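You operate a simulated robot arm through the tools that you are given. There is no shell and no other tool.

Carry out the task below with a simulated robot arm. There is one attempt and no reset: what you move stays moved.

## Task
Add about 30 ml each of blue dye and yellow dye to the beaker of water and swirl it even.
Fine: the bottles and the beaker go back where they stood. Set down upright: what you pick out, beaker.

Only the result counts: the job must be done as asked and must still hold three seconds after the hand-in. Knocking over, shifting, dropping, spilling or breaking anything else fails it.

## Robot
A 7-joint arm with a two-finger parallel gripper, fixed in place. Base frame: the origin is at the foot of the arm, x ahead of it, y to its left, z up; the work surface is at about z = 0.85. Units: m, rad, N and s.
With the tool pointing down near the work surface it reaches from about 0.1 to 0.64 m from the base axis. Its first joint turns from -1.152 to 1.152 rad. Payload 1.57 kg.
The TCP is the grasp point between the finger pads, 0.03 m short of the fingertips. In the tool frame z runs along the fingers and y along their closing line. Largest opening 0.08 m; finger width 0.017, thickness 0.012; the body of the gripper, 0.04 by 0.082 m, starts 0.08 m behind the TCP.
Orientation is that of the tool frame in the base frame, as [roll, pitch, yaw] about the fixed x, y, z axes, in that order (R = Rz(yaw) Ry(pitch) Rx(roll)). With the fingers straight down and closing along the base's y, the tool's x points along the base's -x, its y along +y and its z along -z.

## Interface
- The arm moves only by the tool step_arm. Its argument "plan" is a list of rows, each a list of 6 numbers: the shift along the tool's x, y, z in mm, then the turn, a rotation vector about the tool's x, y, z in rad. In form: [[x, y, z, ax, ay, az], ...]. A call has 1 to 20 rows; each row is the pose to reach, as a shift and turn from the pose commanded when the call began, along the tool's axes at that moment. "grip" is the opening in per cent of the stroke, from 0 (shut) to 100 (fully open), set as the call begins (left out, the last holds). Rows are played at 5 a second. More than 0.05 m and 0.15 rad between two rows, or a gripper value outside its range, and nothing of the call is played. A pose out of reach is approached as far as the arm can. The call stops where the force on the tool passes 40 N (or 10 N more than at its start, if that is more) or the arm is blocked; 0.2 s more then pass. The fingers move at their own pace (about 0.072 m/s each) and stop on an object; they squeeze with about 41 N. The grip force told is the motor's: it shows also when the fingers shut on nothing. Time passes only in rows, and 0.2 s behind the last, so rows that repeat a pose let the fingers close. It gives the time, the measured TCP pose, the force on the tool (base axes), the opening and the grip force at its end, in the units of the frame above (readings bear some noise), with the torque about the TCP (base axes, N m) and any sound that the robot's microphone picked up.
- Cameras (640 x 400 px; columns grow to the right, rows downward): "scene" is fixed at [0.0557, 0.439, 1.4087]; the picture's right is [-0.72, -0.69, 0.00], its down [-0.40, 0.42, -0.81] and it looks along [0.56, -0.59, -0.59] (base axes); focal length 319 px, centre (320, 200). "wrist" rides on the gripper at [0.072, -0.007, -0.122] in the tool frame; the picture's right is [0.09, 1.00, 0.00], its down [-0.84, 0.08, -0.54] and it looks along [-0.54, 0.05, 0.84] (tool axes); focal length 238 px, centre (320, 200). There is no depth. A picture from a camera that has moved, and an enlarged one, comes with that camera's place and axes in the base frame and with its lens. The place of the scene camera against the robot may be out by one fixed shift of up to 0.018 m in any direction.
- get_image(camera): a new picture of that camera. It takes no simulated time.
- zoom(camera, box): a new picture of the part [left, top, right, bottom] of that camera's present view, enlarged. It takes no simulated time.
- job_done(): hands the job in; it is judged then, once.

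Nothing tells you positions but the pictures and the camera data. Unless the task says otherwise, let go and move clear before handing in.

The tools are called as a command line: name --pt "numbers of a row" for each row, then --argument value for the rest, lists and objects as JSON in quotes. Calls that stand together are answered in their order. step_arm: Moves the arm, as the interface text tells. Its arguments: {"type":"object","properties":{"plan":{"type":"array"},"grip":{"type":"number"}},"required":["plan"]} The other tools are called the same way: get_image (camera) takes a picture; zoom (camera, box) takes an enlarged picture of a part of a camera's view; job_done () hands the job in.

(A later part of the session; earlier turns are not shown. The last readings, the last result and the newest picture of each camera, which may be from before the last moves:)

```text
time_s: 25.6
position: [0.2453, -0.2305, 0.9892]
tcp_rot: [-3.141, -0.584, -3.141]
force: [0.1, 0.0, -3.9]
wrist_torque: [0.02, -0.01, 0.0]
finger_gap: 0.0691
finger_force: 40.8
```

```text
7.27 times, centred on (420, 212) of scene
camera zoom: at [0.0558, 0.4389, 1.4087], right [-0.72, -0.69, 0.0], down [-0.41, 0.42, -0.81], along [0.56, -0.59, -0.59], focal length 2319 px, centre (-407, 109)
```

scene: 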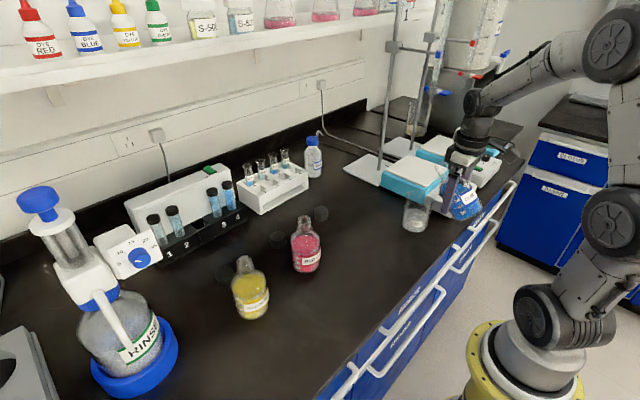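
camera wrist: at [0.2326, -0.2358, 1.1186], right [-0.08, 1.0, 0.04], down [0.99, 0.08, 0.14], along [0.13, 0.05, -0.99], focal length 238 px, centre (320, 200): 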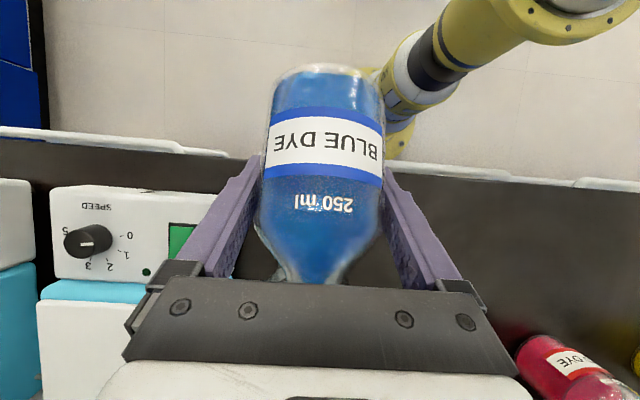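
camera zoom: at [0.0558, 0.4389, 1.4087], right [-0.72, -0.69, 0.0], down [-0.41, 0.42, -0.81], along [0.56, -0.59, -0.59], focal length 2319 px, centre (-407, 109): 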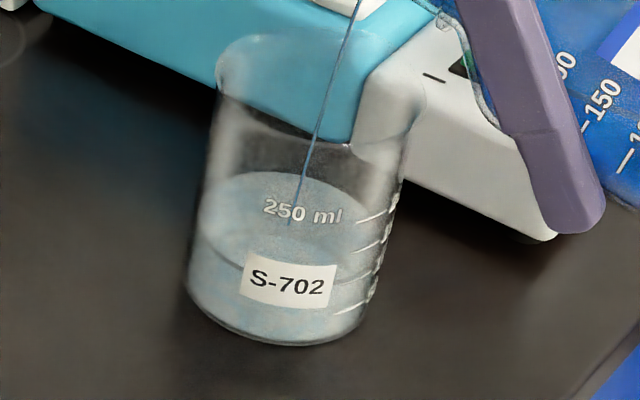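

The stream now lands near the beaker's centre. Holding to accumulate and watching the level.

step_arm --pt "0 0 0 0 0 0" --pt "0 0 0 0 0 0" --pt "0 0 0 0 0 0" --pt "0 0 0 0 0 0"

zoom --camera "scene" --box '[395, 185, 445, 240]'

zoom --camera "scene" --box '[425, 160, 475, 220]'

```text
time_s: 26.6
position: [0.2456, -0.2291, 0.9902]
tcp_rot: [-3.14, -0.585, -3.141]
force: [-0.5, 0.2, -5.0]
wrist_torque: [-0.02, -0.03, 0.0]
finger_gap: 0.069
finger_force: 40.9
```

```text
7.27 times, centred on (420, 212) of scene
camera zoom: at [0.0558, 0.4389, 1.4087], right [-0.72, -0.69, 0.0], down [-0.41, 0.42, -0.81], along [0.56, -0.59, -0.59], focal length 2319 px, centre (-407, 109)
```

zoom: 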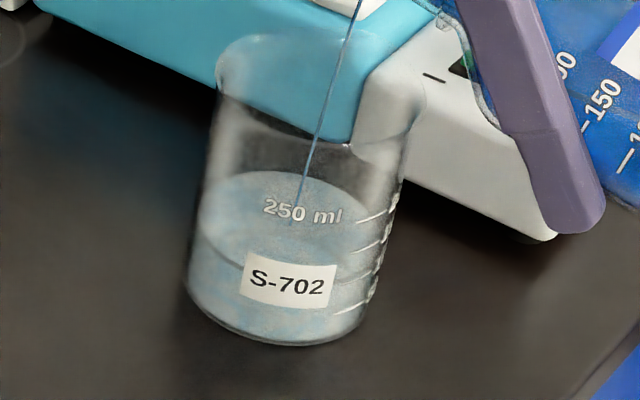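

```text
6.67 times, centred on (450, 190) of scene
camera zoom: at [0.0558, 0.4389, 1.4087], right [-0.72, -0.69, 0.0], down [-0.41, 0.42, -0.81], along [0.56, -0.59, -0.59], focal length 2126 px, centre (-547, 267)
```

zoom: 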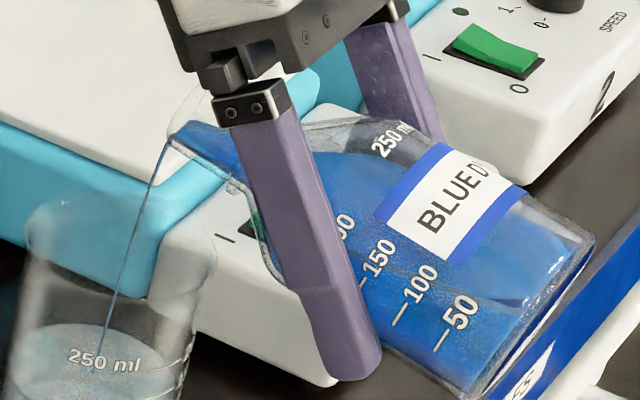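

Flow is slow (perhaps 1–2 ml/s). I'll tilt another 1.5° and hold 2 s, then compare levels.

step_arm --pt "1.23 0 -1.83 0 0.0262 0" --pt "1.23 0 -1.83 0 0.0262 0" --pt "1.23 0 -1.83 0 0.0262 0" --pt "1.23 0 -1.83 0 0.0262 0" --pt "1.23 0 -1.83 0 0.0262 0" --pt "1.23 0 -1.83 0 0.0262 0"

zoom --camera "scene" --box '[395, 185, 445, 240]'

zoom --camera "scene" --box '[425, 160, 475, 220]'

```text
time_s: 28.0
position: [0.2456, -0.2292, 0.9922]
tcp_rot: [3.141, -0.61, -3.14]
force: [-0.5, -0.1, -4.1]
wrist_torque: [0.01, -0.03, -0.02]
finger_gap: 0.069
finger_force: 41.1
```

```text
7.27 times, centred on (420, 212) of scene
camera zoom: at [0.0558, 0.4389, 1.4087], right [-0.72, -0.69, 0.0], down [-0.41, 0.42, -0.81], along [0.56, -0.59, -0.59], focal length 2319 px, centre (-407, 109)
```

zoom: 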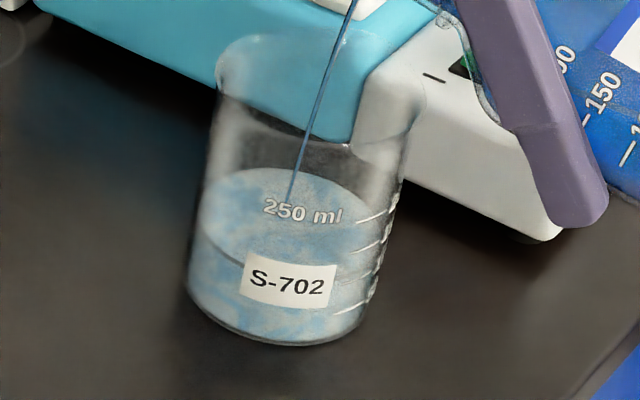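

```text
6.67 times, centred on (450, 190) of scene
camera zoom: at [0.0558, 0.4389, 1.4087], right [-0.72, -0.69, 0.0], down [-0.41, 0.42, -0.81], along [0.56, -0.59, -0.59], focal length 2126 px, centre (-547, 267)
```

zoom: 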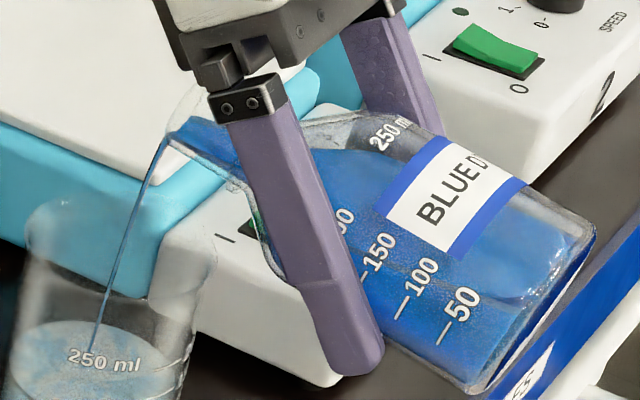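

The water is turning patchy blue and the level has risen by about 4 px (~6–7 ml). Holding this tilt further.

step_arm --pt "0 0 0 0 0 0" --pt "0 0 0 0 0 0" --pt "0 0 0 0 0 0" --pt "0 0 0 0 0 0" --pt "0 0 0 0 0 0" --pt "0 0 0 0 0 0"

zoom --camera "scene" --box '[395, 185, 445, 240]'

zoom --camera "scene" --box '[425, 160, 475, 220]'

```text
time_s: 29.4
position: [0.2445, -0.2292, 0.9916]
tcp_rot: [3.14, -0.611, 3.14]
force: [0.1, 0.7, -3.9]
wrist_torque: [0.0, -0.04, 0.02]
finger_gap: 0.0692
finger_force: 41.2
```

```text
7.27 times, centred on (420, 212) of scene
camera zoom: at [0.0558, 0.4389, 1.4087], right [-0.72, -0.69, 0.0], down [-0.41, 0.42, -0.81], along [0.56, -0.59, -0.59], focal length 2319 px, centre (-407, 109)
```

zoom: 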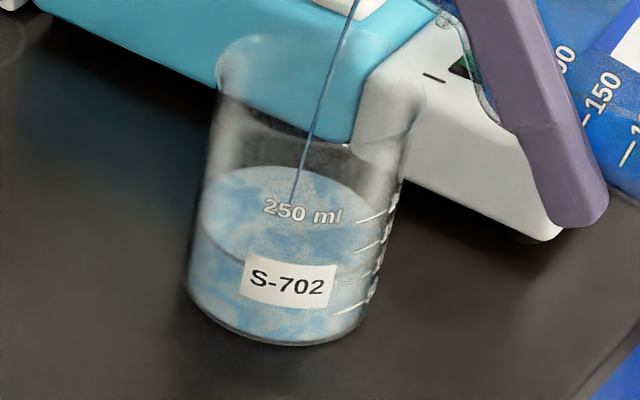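

```text
6.67 times, centred on (450, 190) of scene
camera zoom: at [0.0558, 0.4389, 1.4087], right [-0.72, -0.69, 0.0], down [-0.41, 0.42, -0.81], along [0.56, -0.59, -0.59], focal length 2126 px, centre (-547, 267)
```

zoom: 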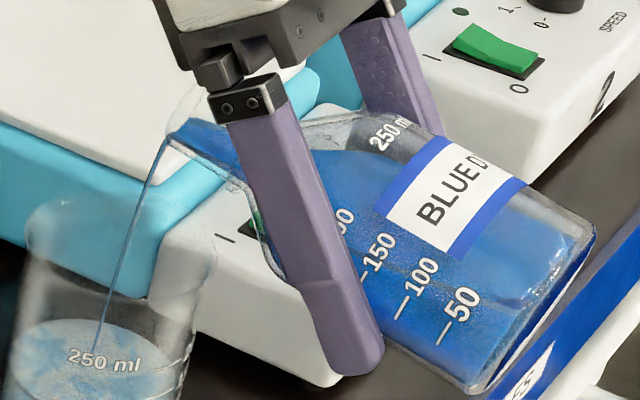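

Flow continues steadily. I'll zoom in tighter on the beaker surface and the bottle to gauge the volume better.

zoom --camera "scene" --box '[407, 198, 437, 222]'

step_arm --pt "0 0 0 0 0 0" --pt "0 0 0 0 0 0" --pt "0 0 0 0 0 0" --pt "0 0 0 0 0 0" --pt "0 0 0 0 0 0" --pt "0 0 0 0 0 0" --pt "0 0 0 0 0 0" --pt "0 0 0 0 0 0"

zoom --camera "scene" --box '[407, 198, 437, 222]'

zoom --camera "scene" --box '[395, 185, 445, 240]'

```text
16.00 times, centred on (422, 210) of scene
camera zoom: at [0.0558, 0.4389, 1.4087], right [-0.72, -0.69, 0.0], down [-0.41, 0.42, -0.81], along [0.56, -0.59, -0.59], focal length 5102 px, centre (-1312, 40)
```

zoom: 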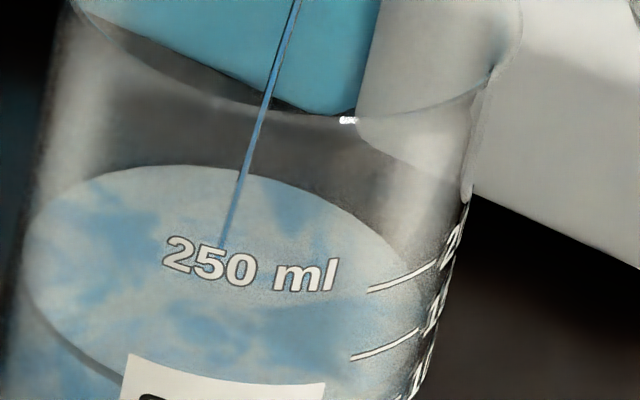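

```text
time_s: 31.2
position: [0.2454, -0.2294, 0.9903]
tcp_rot: [3.141, -0.61, 3.141]
force: [0.7, 0.0, -3.6]
wrist_torque: [0.0, 0.0, -0.03]
finger_gap: 0.0689
finger_force: 40.7
```

```text
16.00 times, centred on (422, 210) of scene
camera zoom: at [0.0558, 0.4389, 1.4087], right [-0.72, -0.69, 0.0], down [-0.41, 0.42, -0.81], along [0.56, -0.59, -0.59], focal length 5102 px, centre (-1312, 40)
```

zoom: 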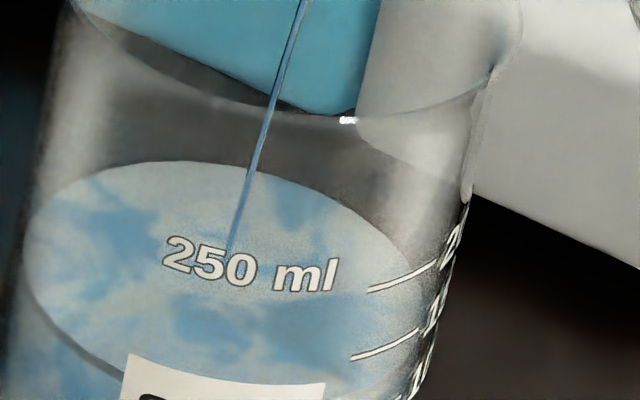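

```text
7.27 times, centred on (420, 212) of scene
camera zoom: at [0.0558, 0.4389, 1.4087], right [-0.72, -0.69, 0.0], down [-0.41, 0.42, -0.81], along [0.56, -0.59, -0.59], focal length 2319 px, centre (-407, 109)
```

zoom: 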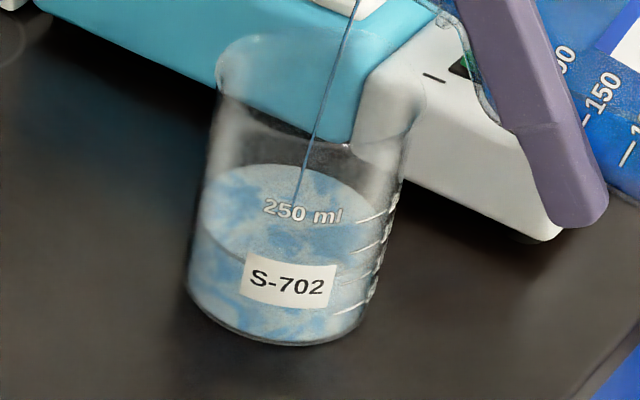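

At 16× I can read the level against the "250 ml" print: about 10–11 ml added so far at ~1.7 ml/s (50 ml ≈ 67 px here). I'll add 1° and hold 3 s.

step_arm --pt "0.83 0 -1.22 0 0.01745 0" --pt "0.83 0 -1.22 0 0.01745 0" --pt "0.83 0 -1.22 0 0.01745 0" --pt "0.83 0 -1.22 0 0.01745 0" --pt "0.83 0 -1.22 0 0.01745 0" --pt "0.83 0 -1.22 0 0.01745 0" --pt "0.83 0 -1.22 0 0.01745 0" --pt "0.83 0 -1.22 0 0.01745 0" --pt "0.83 0 -1.22 0 0.01745 0" --pt "0.83 0 -1.22 0 0.01745 0" --pt "0.83 0 -1.22 0 0.01745 0" --pt "0.83 0 -1.22 0 0.01745 0" --pt "0.83 0 -1.22 0 0.01745 0" --pt "0.83 0 -1.22 0 0.01745 0"

zoom --camera "scene" --box '[407, 198, 437, 222]'

zoom --camera "scene" --box '[425, 160, 475, 220]'

```text
time_s: 34.2
position: [0.2454, -0.2302, 0.9934]
tcp_rot: [3.14, -0.628, 3.141]
force: [-0.6, 0.1, -4.8]
wrist_torque: [0.01, -0.02, 0.0]
finger_gap: 0.0691
finger_force: 41.0
```

```text
16.00 times, centred on (422, 210) of scene
camera zoom: at [0.0558, 0.4389, 1.4087], right [-0.72, -0.69, 0.0], down [-0.41, 0.42, -0.81], along [0.56, -0.59, -0.59], focal length 5102 px, centre (-1312, 40)
```

zoom: 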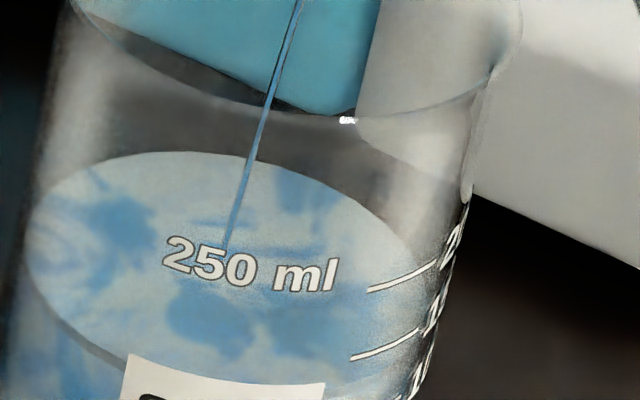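

```text
6.67 times, centred on (450, 190) of scene
camera zoom: at [0.0558, 0.4389, 1.4087], right [-0.72, -0.69, 0.0], down [-0.41, 0.42, -0.81], along [0.56, -0.59, -0.59], focal length 2126 px, centre (-547, 267)
```

zoom: 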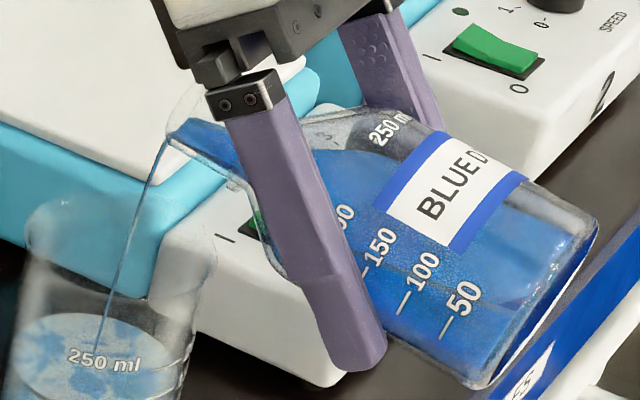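

Level has risen to ≈16–18 ml added by my reading (surface back edge from ~173 to 152; target ≈137). Holding another 3 s at this tilt.

step_arm --pt "0 0 0 0 0 0" --pt "0 0 0 0 0 0" --pt "0 0 0 0 0 0" --pt "0 0 0 0 0 0" --pt "0 0 0 0 0 0" --pt "0 0 0 0 0 0" --pt "0 0 0 0 0 0" --pt "0 0 0 0 0 0" --pt "0 0 0 0 0 0" --pt "0 0 0 0 0 0"

zoom --camera "scene" --box '[407, 198, 437, 222]'

zoom --camera "scene" --box '[420, 205, 445, 225]'

```text
time_s: 36.4
position: [0.2447, -0.2297, 0.9938]
tcp_rot: [3.141, -0.627, 3.14]
force: [0.4, 0.3, -3.9]
wrist_torque: [0.01, -0.02, 0.0]
finger_gap: 0.0689
finger_force: 41.3
```

```text
16.00 times, centred on (422, 210) of scene
camera zoom: at [0.0558, 0.4389, 1.4087], right [-0.72, -0.69, 0.0], down [-0.41, 0.42, -0.81], along [0.56, -0.59, -0.59], focal length 5102 px, centre (-1312, 40)
```

zoom: 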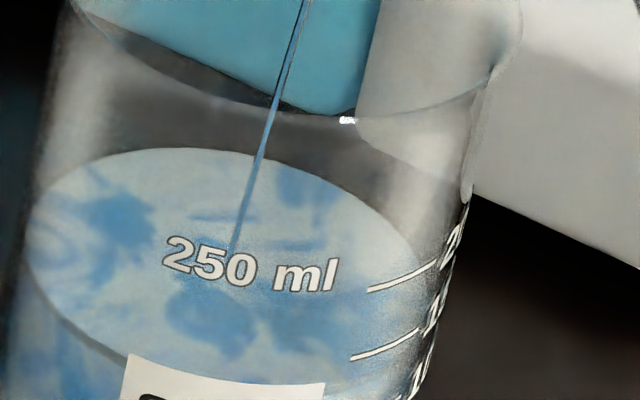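

```text
16.00 times, centred on (432, 215) of scene
camera zoom: at [0.0558, 0.4389, 1.4087], right [-0.72, -0.69, 0.0], down [-0.41, 0.42, -0.81], along [0.56, -0.59, -0.59], focal length 5102 px, centre (-1480, -40)
```

zoom: 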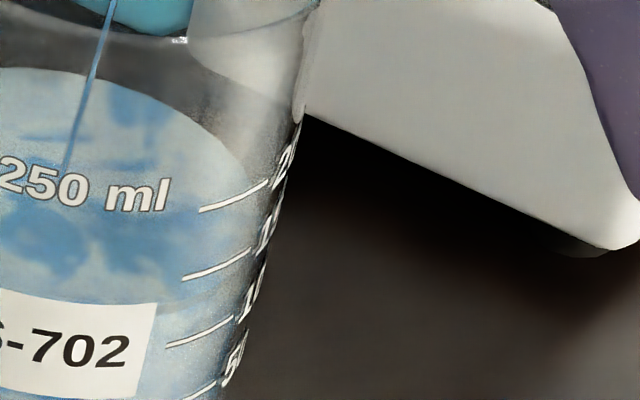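

Flow has slowed slightly; about 20 ml added by estimate. I'll tilt 0.5° more and hold ~2.5 s.

step_arm --pt "0.42 0 -0.61 0 0.0087 0" --pt "0.42 0 -0.61 0 0.0087 0" --pt "0.42 0 -0.61 0 0.0087 0" --pt "0.42 0 -0.61 0 0.0087 0" --pt "0.42 0 -0.61 0 0.0087 0" --pt "0.42 0 -0.61 0 0.0087 0" --pt "0.42 0 -0.61 0 0.0087 0" --pt "0.42 0 -0.61 0 0.0087 0" --pt "0.42 0 -0.61 0 0.0087 0" --pt "0.42 0 -0.61 0 0.0087 0" --pt "0.42 0 -0.61 0 0.0087 0"

zoom --camera "scene" --box '[407, 198, 437, 222]'

```text
time_s: 38.8
position: [0.2453, -0.2308, 0.9942]
tcp_rot: [-3.141, -0.636, 3.141]
force: [0.7, 0.0, -5.0]
wrist_torque: [0.01, -0.04, 0.0]
finger_gap: 0.0694
finger_force: 40.9
```

```text
16.00 times, centred on (422, 210) of scene
camera zoom: at [0.0558, 0.4389, 1.4087], right [-0.72, -0.69, 0.0], down [-0.41, 0.42, -0.81], along [0.56, -0.59, -0.59], focal length 5102 px, centre (-1312, 40)
```

zoom: 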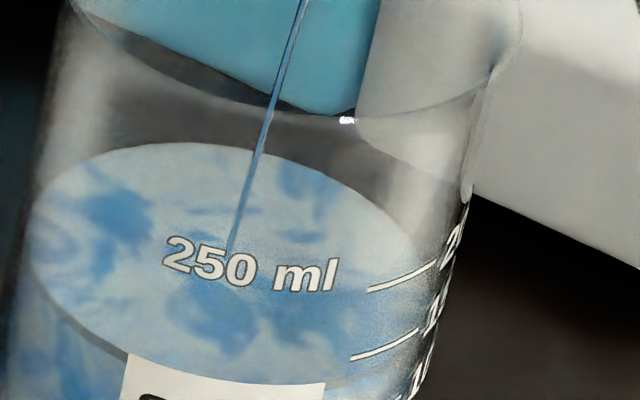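

About 24 ml by estimate. Holding ~2 s more and then tilting back.

step_arm --pt "0 0 0 0 0 0" --pt "0 0 0 0 0 0" --pt "0 0 0 0 0 0" --pt "0 0 0 0 0 0" --pt "0 0 0 0 0 0" --pt "0 0 0 0 0 0" --pt "0 0 0 0 0 0" --pt "0 0 0 0 0 0" --pt "-4.95 0 6.6 0 -0.105 0" --pt "-9.6 0 12.0 0 -0.192 0"

zoom --camera "scene" --box '[407, 198, 437, 222]'

zoom --camera "scene" --box '[385, 140, 505, 240]'

zoom --camera "scene" --box '[395, 185, 445, 240]'

```text
time_s: 41.0
position: [0.2453, -0.23, 0.9777]
tcp_rot: [-3.141, -0.444, -3.141]
force: [-0.4, -0.2, -4.7]
wrist_torque: [-0.01, -0.04, -0.02]
finger_gap: 0.069
finger_force: 41.2
```

```text
16.00 times, centred on (422, 210) of scene
camera zoom: at [0.0558, 0.4389, 1.4087], right [-0.72, -0.69, 0.0], down [-0.41, 0.42, -0.81], along [0.56, -0.59, -0.59], focal length 5102 px, centre (-1312, 40)
```

zoom: 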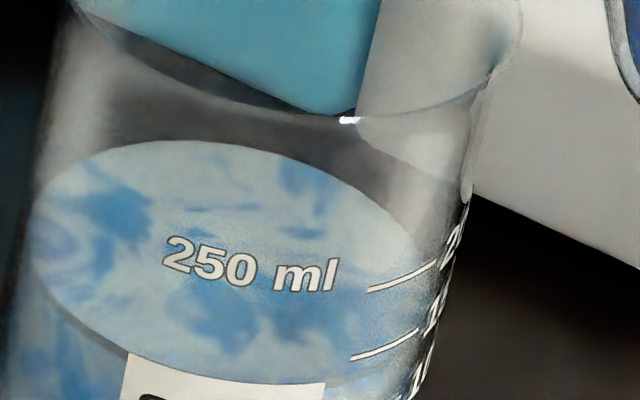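

```text
4.00 times, centred on (445, 190) of scene
camera zoom: at [0.0558, 0.4389, 1.4087], right [-0.72, -0.69, 0.0], down [-0.41, 0.42, -0.81], along [0.56, -0.59, -0.59], focal length 1276 px, centre (-180, 240)
```

zoom: 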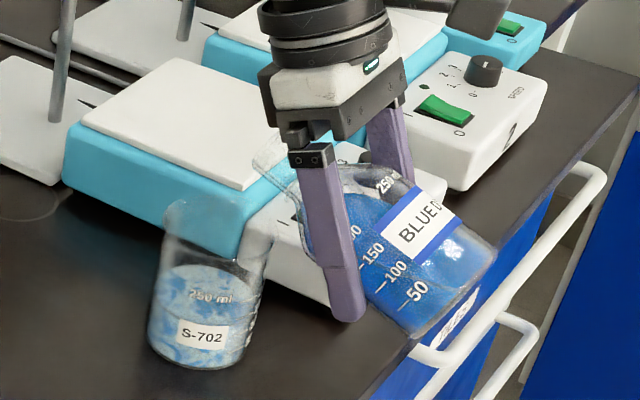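

```text
7.27 times, centred on (420, 212) of scene
camera zoom: at [0.0558, 0.4389, 1.4087], right [-0.72, -0.69, 0.0], down [-0.41, 0.42, -0.81], along [0.56, -0.59, -0.59], focal length 2319 px, centre (-407, 109)
```

zoom: 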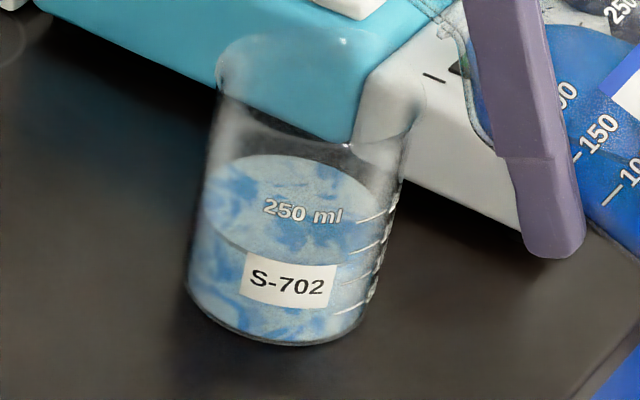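

By both zooms the beaker gained about 28–30 ml of blue. I'll take the bottle back upright to above its home and check its own graduation.

step_arm --pt "2.3 0 -12.5 0 -0.134 0" --pt "7.8 0 -32 0 -0.264 0" --pt "15.9 0 -55.9 0 -0.384 0" --pt "26.6 0 -78.5 0 -0.474 0" --pt "-5.4 25.7 -88.1 0 -0.6 0" --pt "-37.3 51.3 -97.8 0 -0.724 0" --pt "-69.3 77 -107.5 0 -0.85 0" --pt "-101.2 102.7 -117.2 0 -0.974 0" --pt "-135.3 128.3 -122.3 0 -1.104 0" --pt "-173.7 154 -118.4 0 -1.229 0" --pt "-173.7 154 -118.4 0 -1.229 0"

get_image --camera "scene"

get_image --camera "wrist"

```text
time_s: 43.4
position: [0.452, -0.076, 1.012]
tcp_rot: [-3.14, 0.786, -3.139]
force: [0.9, 0.4, -3.5]
wrist_torque: [0.0, -0.03, -0.02]
finger_gap: 0.0691
finger_force: 41.4
```

```text
taken
```

scene: 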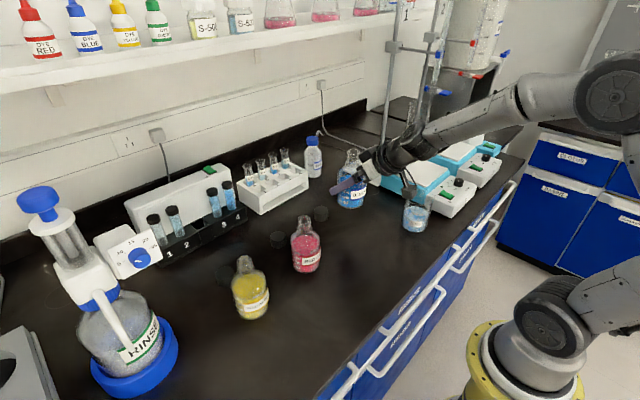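

```text
taken
camera wrist: at [0.3152, -0.0827, 1.0475], right [-0.07, 1.0, -0.07], down [0.21, 0.08, 0.97], along [0.98, 0.05, -0.21], focal length 238 px, centre (320, 200)
```

wrist: 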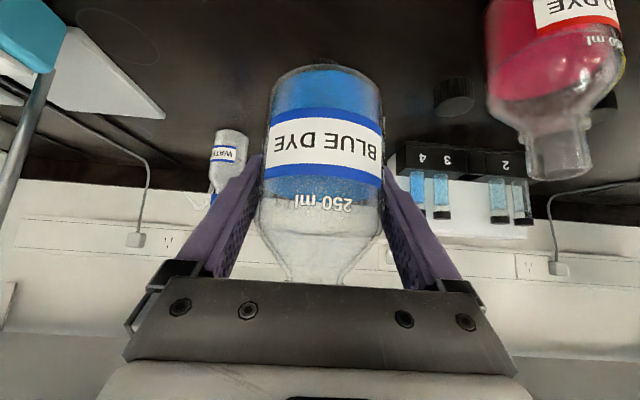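

The bottle is upright above its home. Zooming to read its level from both cameras.

zoom --camera "wrist" --box '[240, 50, 400, 290]'

zoom --camera "scene" --box '[325, 140, 385, 215]'

```text
1.67 times, centred on (320, 170) of wrist
camera zoom: at [0.3152, -0.0827, 1.0475], right [-0.07, 1.0, -0.07], down [0.21, 0.08, 0.97], along [0.98, 0.05, -0.21], focal length 397 px, centre (320, 250)
```

zoom: 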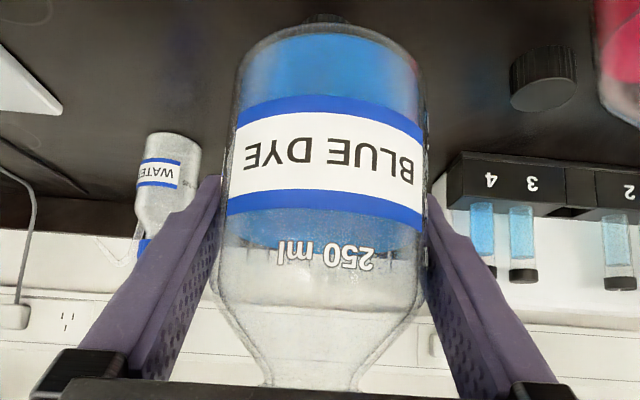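

```text
5.33 times, centred on (355, 178) of scene
camera zoom: at [0.0558, 0.439, 1.4087], right [-0.72, -0.69, 0.0], down [-0.41, 0.42, -0.81], along [0.56, -0.59, -0.59], focal length 1701 px, centre (133, 320)
```

zoom: 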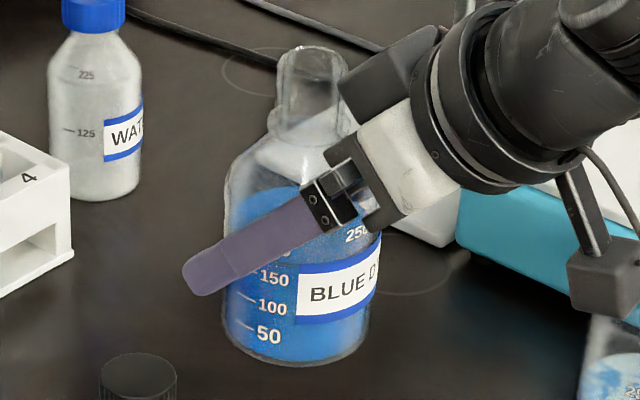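

The bottle's level dropped by roughly 9 mm, consistent with ~30 ml. Lowering it to its home spot.

step_arm --pt "20 0 20 0 0 0" --pt "40 0 40 0 0 0" --pt "58 0 58 0 0 0" --pt "68 0 68 0 0 0" --pt "72 0 72 0 0 0" --pt "74.3 0 74.3 0 0 0" --pt "74.3 0 74.3 0 0 0"

zoom --camera "scene" --box '[310, 175, 400, 250]'

get_image --camera "wrist"

```text
time_s: 45.0
position: [0.4527, -0.0758, 0.9053]
tcp_rot: [-3.141, 0.785, 3.141]
force: [0.7, 0.7, -3.5]
wrist_torque: [0.03, -0.02, -0.02]
finger_gap: 0.0689
finger_force: 40.5
```

```text
5.33 times, centred on (355, 212) of scene
camera zoom: at [0.0558, 0.439, 1.4086], right [-0.72, -0.69, 0.0], down [-0.41, 0.42, -0.81], along [0.56, -0.59, -0.59], focal length 1701 px, centre (133, 133)
```

zoom: 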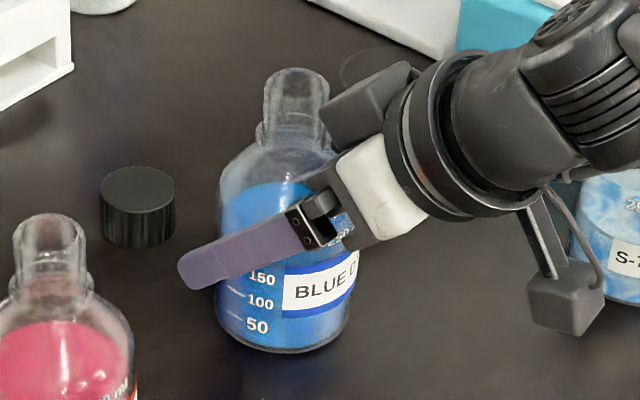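

```text
taken
camera wrist: at [0.3158, -0.0824, 0.9417], right [-0.07, 1.0, -0.07], down [0.21, 0.08, 0.97], along [0.98, 0.05, -0.21], focal length 238 px, centre (320, 200)
```

wrist: 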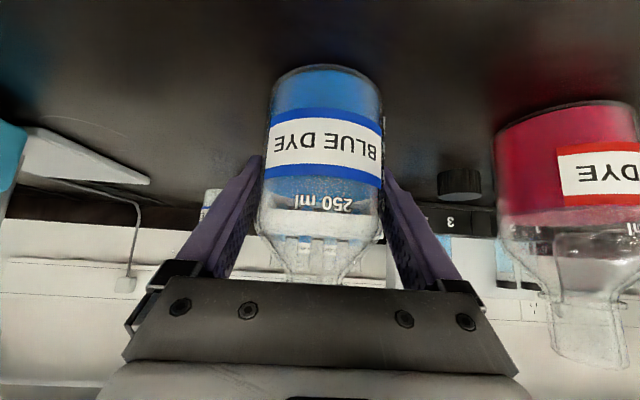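

Home position matches; the load is still on the tool, so the base is a hair above the bench. Lowering in ~1 mm steps until contact.

step_arm --pt "0.5 0 0.5 0 0 0" --pt "1 0 1 0 0 0" --pt "1 0 1 0 0 0"

```text
time_s: 45.8
position: [0.4536, -0.0763, 0.905]
tcp_rot: [3.141, 0.789, -3.14]
force: [-3.4, 3.0, 7.7]
wrist_torque: [0.11, 0.6, -0.07]
finger_gap: 0.069
finger_force: 41.1
```

Contact with the bench is made. Relieving slightly, then opening the gripper.

step_arm --pt "-0.5 0 -0.5 0 0 0" --pt "-0.5 0 -0.5 0 0 0"

step_arm --pt "0 0 0 0 0 0" --pt "0 0 0 0 0 0" --pt "0 0 0 0 0 0" --grip 100

get_image --camera "wrist"

```text
time_s: 46.4
position: [0.453, -0.0761, 0.9065]
tcp_rot: [3.141, 0.785, 3.14]
force: [3.8, 2.9, 5.8]
wrist_torque: [0.17, 0.06, -0.06]
finger_gap: 0.0692
finger_force: 40.9
```

```text
time_s: 47.2
position: [0.4533, -0.0764, 0.9055]
tcp_rot: [-3.141, 0.784, 3.14]
force: [0.2, 0.9, -0.7]
wrist_torque: [-0.02, 0.0, 0.04]
finger_gap: 0.08
finger_force: 0.1
```

```text
taken
camera wrist: at [0.3159, -0.0827, 0.9407], right [-0.07, 1.0, -0.07], down [0.21, 0.08, 0.97], along [0.98, 0.05, -0.21], focal length 238 px, centre (320, 200)
```

wrist: 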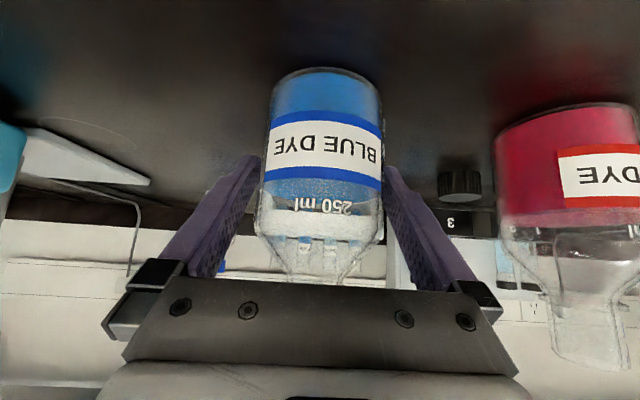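

The blue bottle is released and standing. Backing straight out along the tool axis.

step_arm --pt "0 0 -30 0 0 0" --pt "0 0 -65 0 0 0" --pt "0 0 -105 0 0 0" --pt "0 0 -125 0 0 0" --pt "0 0 -125 0 0 0" --grip 100

zoom --camera "scene" --box '[310, 175, 400, 250]'

zoom --camera "wrist" --box '[240, 40, 400, 210]'

get_image --camera "scene"

```text
time_s: 48.4
position: [0.3652, -0.0769, 0.9936]
tcp_rot: [3.141, 0.784, -3.142]
force: [0.5, 0.5, 0.7]
wrist_torque: [0.01, 0.0, -0.01]
finger_gap: 0.0798
finger_force: 0.1
```

```text
5.33 times, centred on (355, 212) of scene
camera zoom: at [0.0557, 0.439, 1.4087], right [-0.72, -0.69, 0.0], down [-0.4, 0.42, -0.81], along [0.56, -0.59, -0.59], focal length 1701 px, centre (133, 133)
```

zoom: 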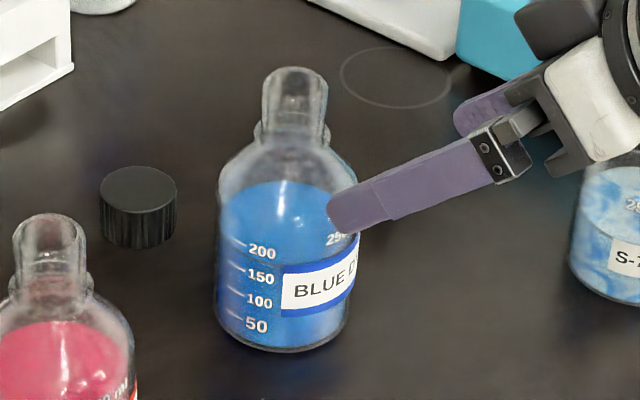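

```text
2.35 times, centred on (320, 125) of wrist
camera zoom: at [0.2277, -0.082, 1.0292], right [-0.06, 1.0, -0.07], down [0.21, 0.08, 0.97], along [0.98, 0.05, -0.21], focal length 561 px, centre (320, 376)
```

zoom: 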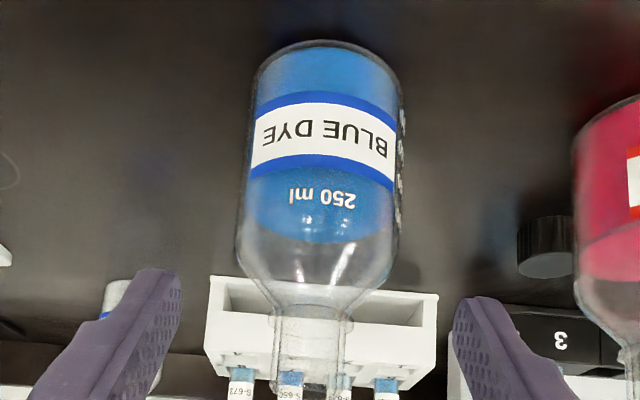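

```text
taken
```

scene: 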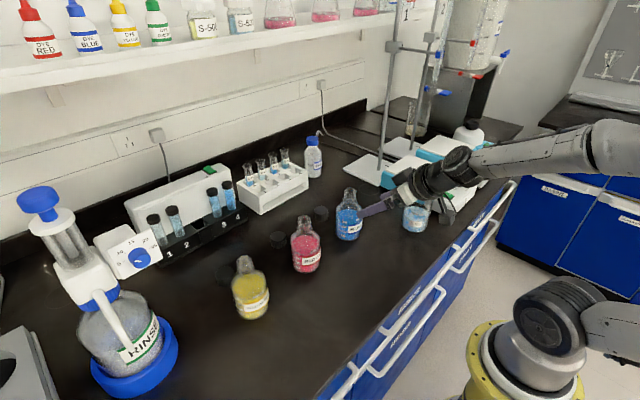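

Blue bottle's level dropped by about 29–31 ml by its graduation, matching the beaker, and it stands within ~2 mm of its original spot. Now moving over behind the yellow bottle.

step_arm --pt "0 0 -20 0 0 0" --pt "0 45 -20 0 0 0" --pt "0 90 -20 0 0 0" --pt "0 135 -20 0 0 0" --pt "0 180 -20 0 0 0" --pt "0 225 -20 0 0 0" --pt "0 270 -20 0 0 0" --pt "0 315 -10 0 0 0" --pt "0 315 0 0 0 0" --pt "0 315 0 0 0 0" --grip 100

get_image --camera "wrist"

zoom --camera "wrist" --box '[240, 40, 400, 210]'

zoom --camera "scene" --box '[395, 185, 445, 240]'

zoom --camera "scene" --box '[407, 198, 437, 222]'

```text
time_s: 50.6
position: [0.3665, 0.2383, 0.9926]
tcp_rot: [-3.141, 0.784, -3.141]
force: [-0.5, -0.4, -0.2]
wrist_torque: [0.0, -0.03, 0.05]
finger_gap: 0.0797
finger_force: 0.1
```

```text
taken
camera wrist: at [0.2289, 0.2318, 1.0292], right [-0.07, 1.0, -0.07], down [0.21, 0.08, 0.97], along [0.98, 0.05, -0.21], focal length 238 px, centre (320, 200)
```

wrist: 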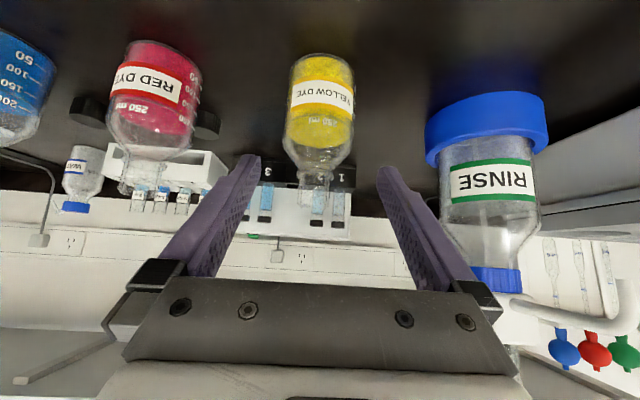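

```text
2.35 times, centred on (320, 125) of wrist
camera zoom: at [0.2289, 0.2318, 1.0292], right [-0.07, 1.0, -0.07], down [0.21, 0.08, 0.97], along [0.98, 0.05, -0.21], focal length 561 px, centre (320, 376)
```

zoom: 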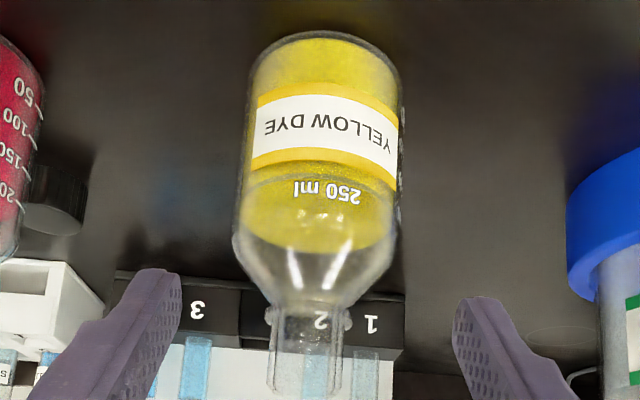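

```text
7.27 times, centred on (420, 212) of scene
camera zoom: at [0.0557, 0.439, 1.4087], right [-0.72, -0.69, 0.0], down [-0.4, 0.42, -0.81], along [0.56, -0.59, -0.59], focal length 2319 px, centre (-407, 109)
```

zoom: 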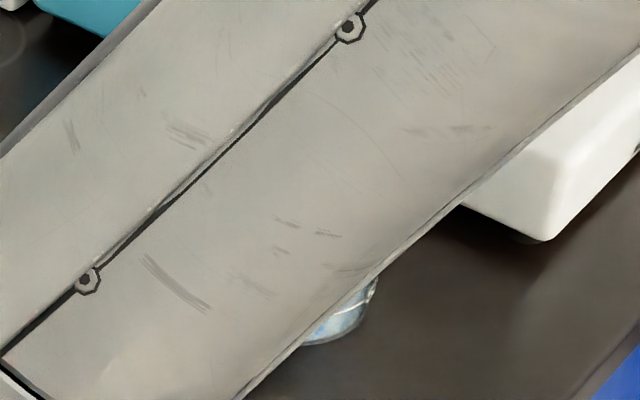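

```text
16.00 times, centred on (422, 210) of scene
camera zoom: at [0.0557, 0.439, 1.4087], right [-0.72, -0.69, 0.0], down [-0.4, 0.42, -0.81], along [0.56, -0.59, -0.59], focal length 5102 px, centre (-1312, 40)
```

zoom: 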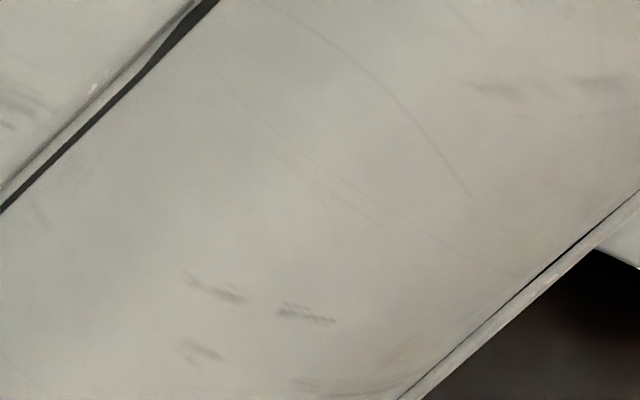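

Yellow bottle axis computes to about (0.452, 0.2376), nearly aligned already. Advancing halfway with a -1 mm y correction and re-checking.

step_arm --pt "0 -1 20 0 0 0" --pt "0.5 -1 45 0 0 0" --pt "0.6 -1 60 0 0 0" --pt "0.6 -1 60 0 0 0" --grip 100

zoom --camera "wrist" --box '[240, 40, 400, 210]'

zoom --camera "scene" --box '[200, 245, 300, 325]'

```text
time_s: 51.6
position: [0.4073, 0.2372, 0.9497]
tcp_rot: [-3.14, 0.783, -3.141]
force: [0.2, 0.5, 0.5]
wrist_torque: [0.02, -0.02, 0.05]
finger_gap: 0.08
finger_force: 0.0
```

```text
2.35 times, centred on (320, 125) of wrist
camera zoom: at [0.2702, 0.2313, 0.9865], right [-0.07, 1.0, -0.07], down [0.21, 0.08, 0.97], along [0.98, 0.05, -0.21], focal length 561 px, centre (320, 376)
```

zoom: 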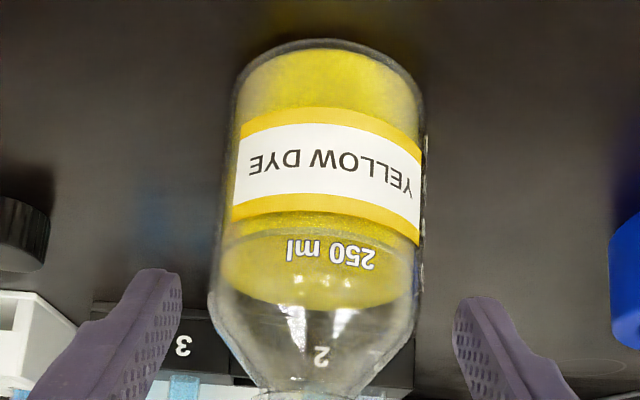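

```text
5.00 times, centred on (250, 285) of scene
camera zoom: at [0.0557, 0.439, 1.4087], right [-0.72, -0.69, 0.0], down [-0.4, 0.42, -0.81], along [0.56, -0.59, -0.59], focal length 1594 px, centre (670, -225)
```

zoom: 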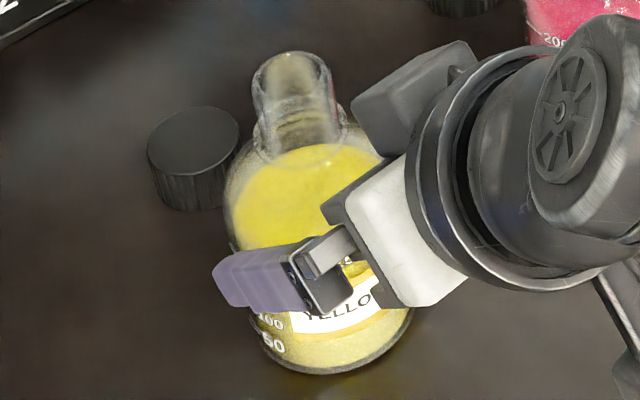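

Aligned (bottle y ≈ 0.237 vs tool 0.2372). Advancing the last 63 mm and closing.

step_arm --pt "0 0 20 0 0 0" --pt "0 0 40 0 0 0" --pt "0 0 55 0 0 0" --pt "0 0 63 0 0 0" --pt "0 0 63 0 0 0" --grip 100

get_image --camera "wrist"

```text
time_s: 52.8
position: [0.4515, 0.2383, 0.9054]
tcp_rot: [3.141, 0.784, 3.141]
force: [-1.1, -0.1, 0.2]
wrist_torque: [0.03, -0.01, 0.02]
finger_gap: 0.08
finger_force: 0.0
```

```text
taken
camera wrist: at [0.3145, 0.2311, 0.9417], right [-0.07, 1.0, -0.07], down [0.21, 0.08, 0.97], along [0.98, 0.05, -0.21], focal length 238 px, centre (320, 200)
```

wrist: 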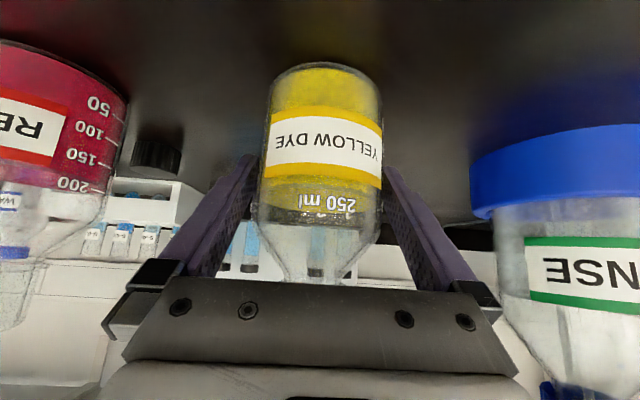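

The yellow bottle is centred between the fingers. Closing and lifting.

step_arm --pt "0 0 0 0 0 0" --pt "0 0 0 0 0 0" --pt "0 0 0 0 0 0" --grip 0

step_arm --pt "-7 0 -7 0 0 0" --pt "-28 0 -28 0 0 0" --pt "-53 0 -53 0 0 0" --pt "-78 0 -78 0 0 0" --pt "-78 0 -78 0 0 0"

zoom --camera "wrist" --box '[240, 50, 400, 290]'

get_image --camera "scene"

```text
time_s: 53.6
position: [0.4523, 0.2373, 0.9057]
tcp_rot: [3.141, 0.784, 3.141]
force: [1.1, -0.9, 0.5]
wrist_torque: [0.01, -0.16, -0.02]
finger_gap: 0.0691
finger_force: 41.6
```

```text
time_s: 54.8
position: [0.4511, 0.2374, 1.0163]
tcp_rot: [3.141, 0.782, -3.141]
force: [0.6, 0.8, -5.0]
wrist_torque: [0.0, -0.01, 0.01]
finger_gap: 0.0691
finger_force: 41.0
```

```text
1.67 times, centred on (320, 170) of wrist
camera zoom: at [0.3141, 0.2318, 1.0524], right [-0.06, 1.0, -0.07], down [0.21, 0.08, 0.97], along [0.98, 0.05, -0.21], focal length 397 px, centre (320, 250)
```

zoom: 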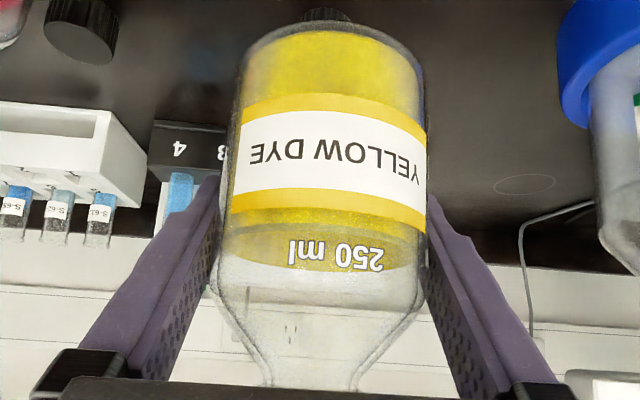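

```text
taken
```

scene: 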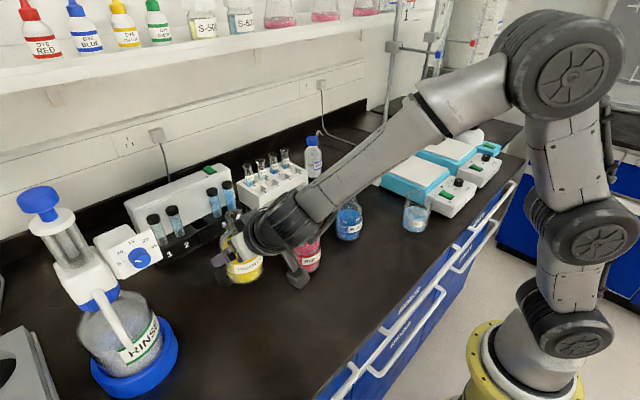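

Load ≈5 N, held well. Pulling the yellow bottle back toward the arm (moderate tilt), clear of the other bottles.

step_arm --pt "19.4 0 -31.9 0 0.13 0" --pt "38.9 0 -63.8 0 0.26 0" --pt "58.3 0 -95.6 0 0.39 0" --pt "77.8 0 -127.5 0 0.52 0" --pt "97.2 0 -159.4 0 0.65 0" --pt "97.2 0 -159.4 0 0.65 0"

get_image --camera "scene"

```text
time_s: 56.2
position: [0.2681, 0.2429, 1.0335]
tcp_rot: [-3.099, 0.248, -3.14]
force: [-0.4, 0.8, -3.7]
wrist_torque: [0.01, 0.01, 0.0]
finger_gap: 0.0691
finger_force: 41.2
out of reach, approached as far as the arm can: row 4, 5, 6
```

```text
taken
```

scene: 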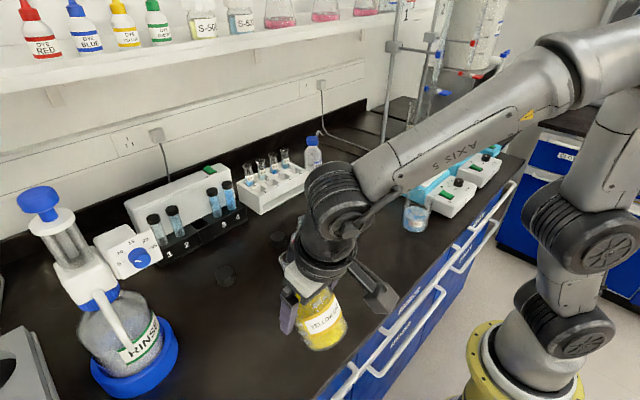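

The arm stopped near a joint limit there (bottle safe, slight roll of 0.04 rad). I'll sweep it in -y toward the beaker, correcting the roll on the way, and look again.

step_arm --pt "-9.2 -39.6 -2.2 -0.014 0.013 0" --pt "-16.5 -79.2 -4.8 -0.028 0.028 0" --pt "-20.7 -118.8 -7.3 -0.0426 0.048 0" --pt "-21.8 -158.3 -9.9 -0.0426 0.068 0" --pt "-18.9 -197.8 -9 -0.0426 0.088 0" --pt "-15 -237.3 -8.3 -0.0426 0.108 0" --pt "-11.1 -276.8 -7.5 -0.0426 0.128 0" --pt "-7.2 -316.2 -6.9 -0.0426 0.148 0" --pt "-3.4 -355.7 -6.2 -0.0426 0.168 0" --pt "0.5 -395.1 -5.5 -0.0426 0.193 0" --pt "3.4 -434.6 -4.5 -0.0426 0.218 0" --pt "6.3 -473.9 -3.5 -0.0426 0.248 0" --pt "6.3 -473.9 -3.5 -0.0426 0.248 0"

get_image --camera "scene"

get_image --camera "wrist"

```text
time_s: 59.0
position: [0.2826, -0.0682, 0.9649]
tcp_rot: [-2.965, 0.032, 3.125]
force: [-0.6, -1.0, -4.4]
wrist_torque: [0.0, -0.06, -0.02]
finger_gap: 0.0693
finger_force: 41.0
out of reach, approached as far as the arm can: row 1, 2, 3, 4, 5, 6, 7, 8, 9, 10, 11, 12, 13
```

```text
taken
```

scene: 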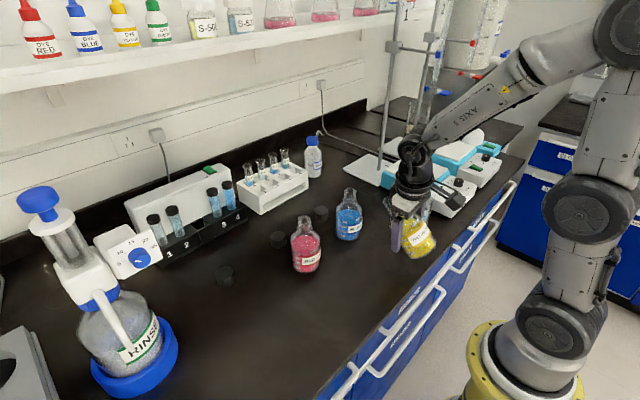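

```text
taken
camera wrist: at [0.2069, -0.0518, 1.0851], right [-0.07, 0.98, -0.18], down [0.82, 0.16, 0.55], along [0.57, -0.11, -0.82], focal length 238 px, centre (320, 200)
```

wrist: 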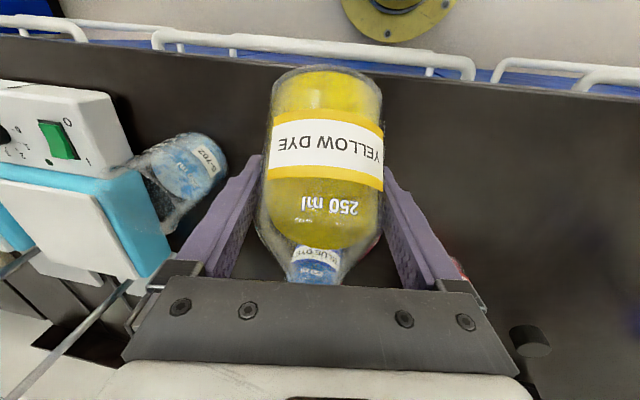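

The arm got into an awkward joint configuration and sank to z≈0.965 with some roll, though the bottle is still held near 45° and nothing has been touched. I'll raise it back and remove the roll, in short moves.

step_arm --pt "2.6 4.9 -29.7 0 0 0" --pt "5.2 9.7 -59.5 0 0 0" --pt "7.8 14.6 -89.2 0 0 0" --pt "7.8 14.6 -89.2 -0.06 -0.034 -0.005" --pt "7.8 14.6 -89.2 -0.12 -0.068 -0.011" --pt "7.8 14.6 -89.2 -0.1766 -0.102 -0.0166" --pt "7.8 14.6 -89.2 -0.1766 -0.102 -0.0166"

get_image --camera "scene"

```text
time_s: 60.6
position: [0.2811, -0.063, 1.0337]
tcp_rot: [-2.924, 0.11, -3.138]
force: [-0.3, -0.5, -4.9]
wrist_torque: [0.03, -0.01, -0.01]
finger_gap: 0.069
finger_force: 41.7
out of reach, approached as far as the arm can: row 1, 2, 3, 4, 5, 6, 7
```

```text
taken
```

scene: 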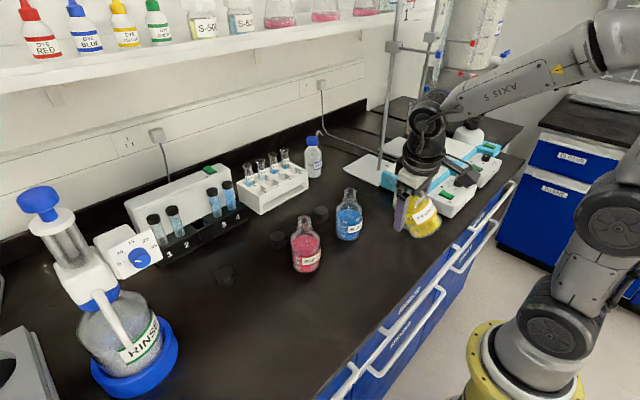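

Still constrained by a joint limit (roll 0.22). I'll go out to a more extended, comfortable pose between the bottles at safe height to recover the configuration.

step_arm --pt "-20.9 10.8 -9.5 -0.0435 -0.098 0.0106" --pt "-41.8 21.6 -19 -0.087 -0.196 0.0213" --pt "-62.7 32.4 -28.5 -0.1306 -0.294 0.032" --pt "-83.6 43.2 -38 -0.174 -0.392 0.0426" --pt "-104.5 54 -47.5 -0.2176 -0.49 0.053" --pt "-104.5 54 -47.5 -0.2176 -0.49 0.053"

get_image --camera "scene"

```text
time_s: 62.0
position: [0.3796, -0.0118, 0.9737]
tcp_rot: [3.129, 0.599, -3.139]
force: [0.0, -0.3, -4.4]
wrist_torque: [0.01, 0.0, -0.01]
finger_gap: 0.0689
finger_force: 41.3
out of reach, approached as far as the arm can: row 1, 2, 3, 4, 5, 6
```

```text
taken
```

scene: 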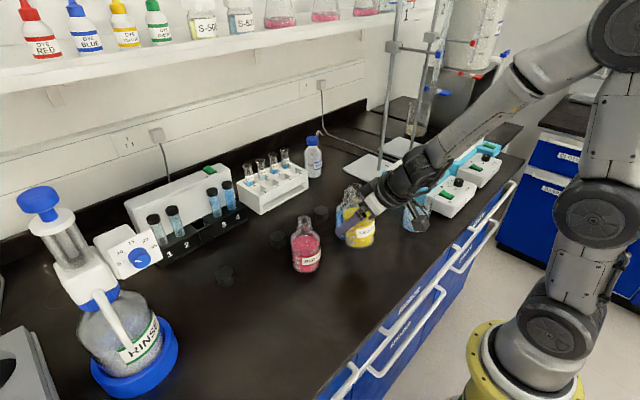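

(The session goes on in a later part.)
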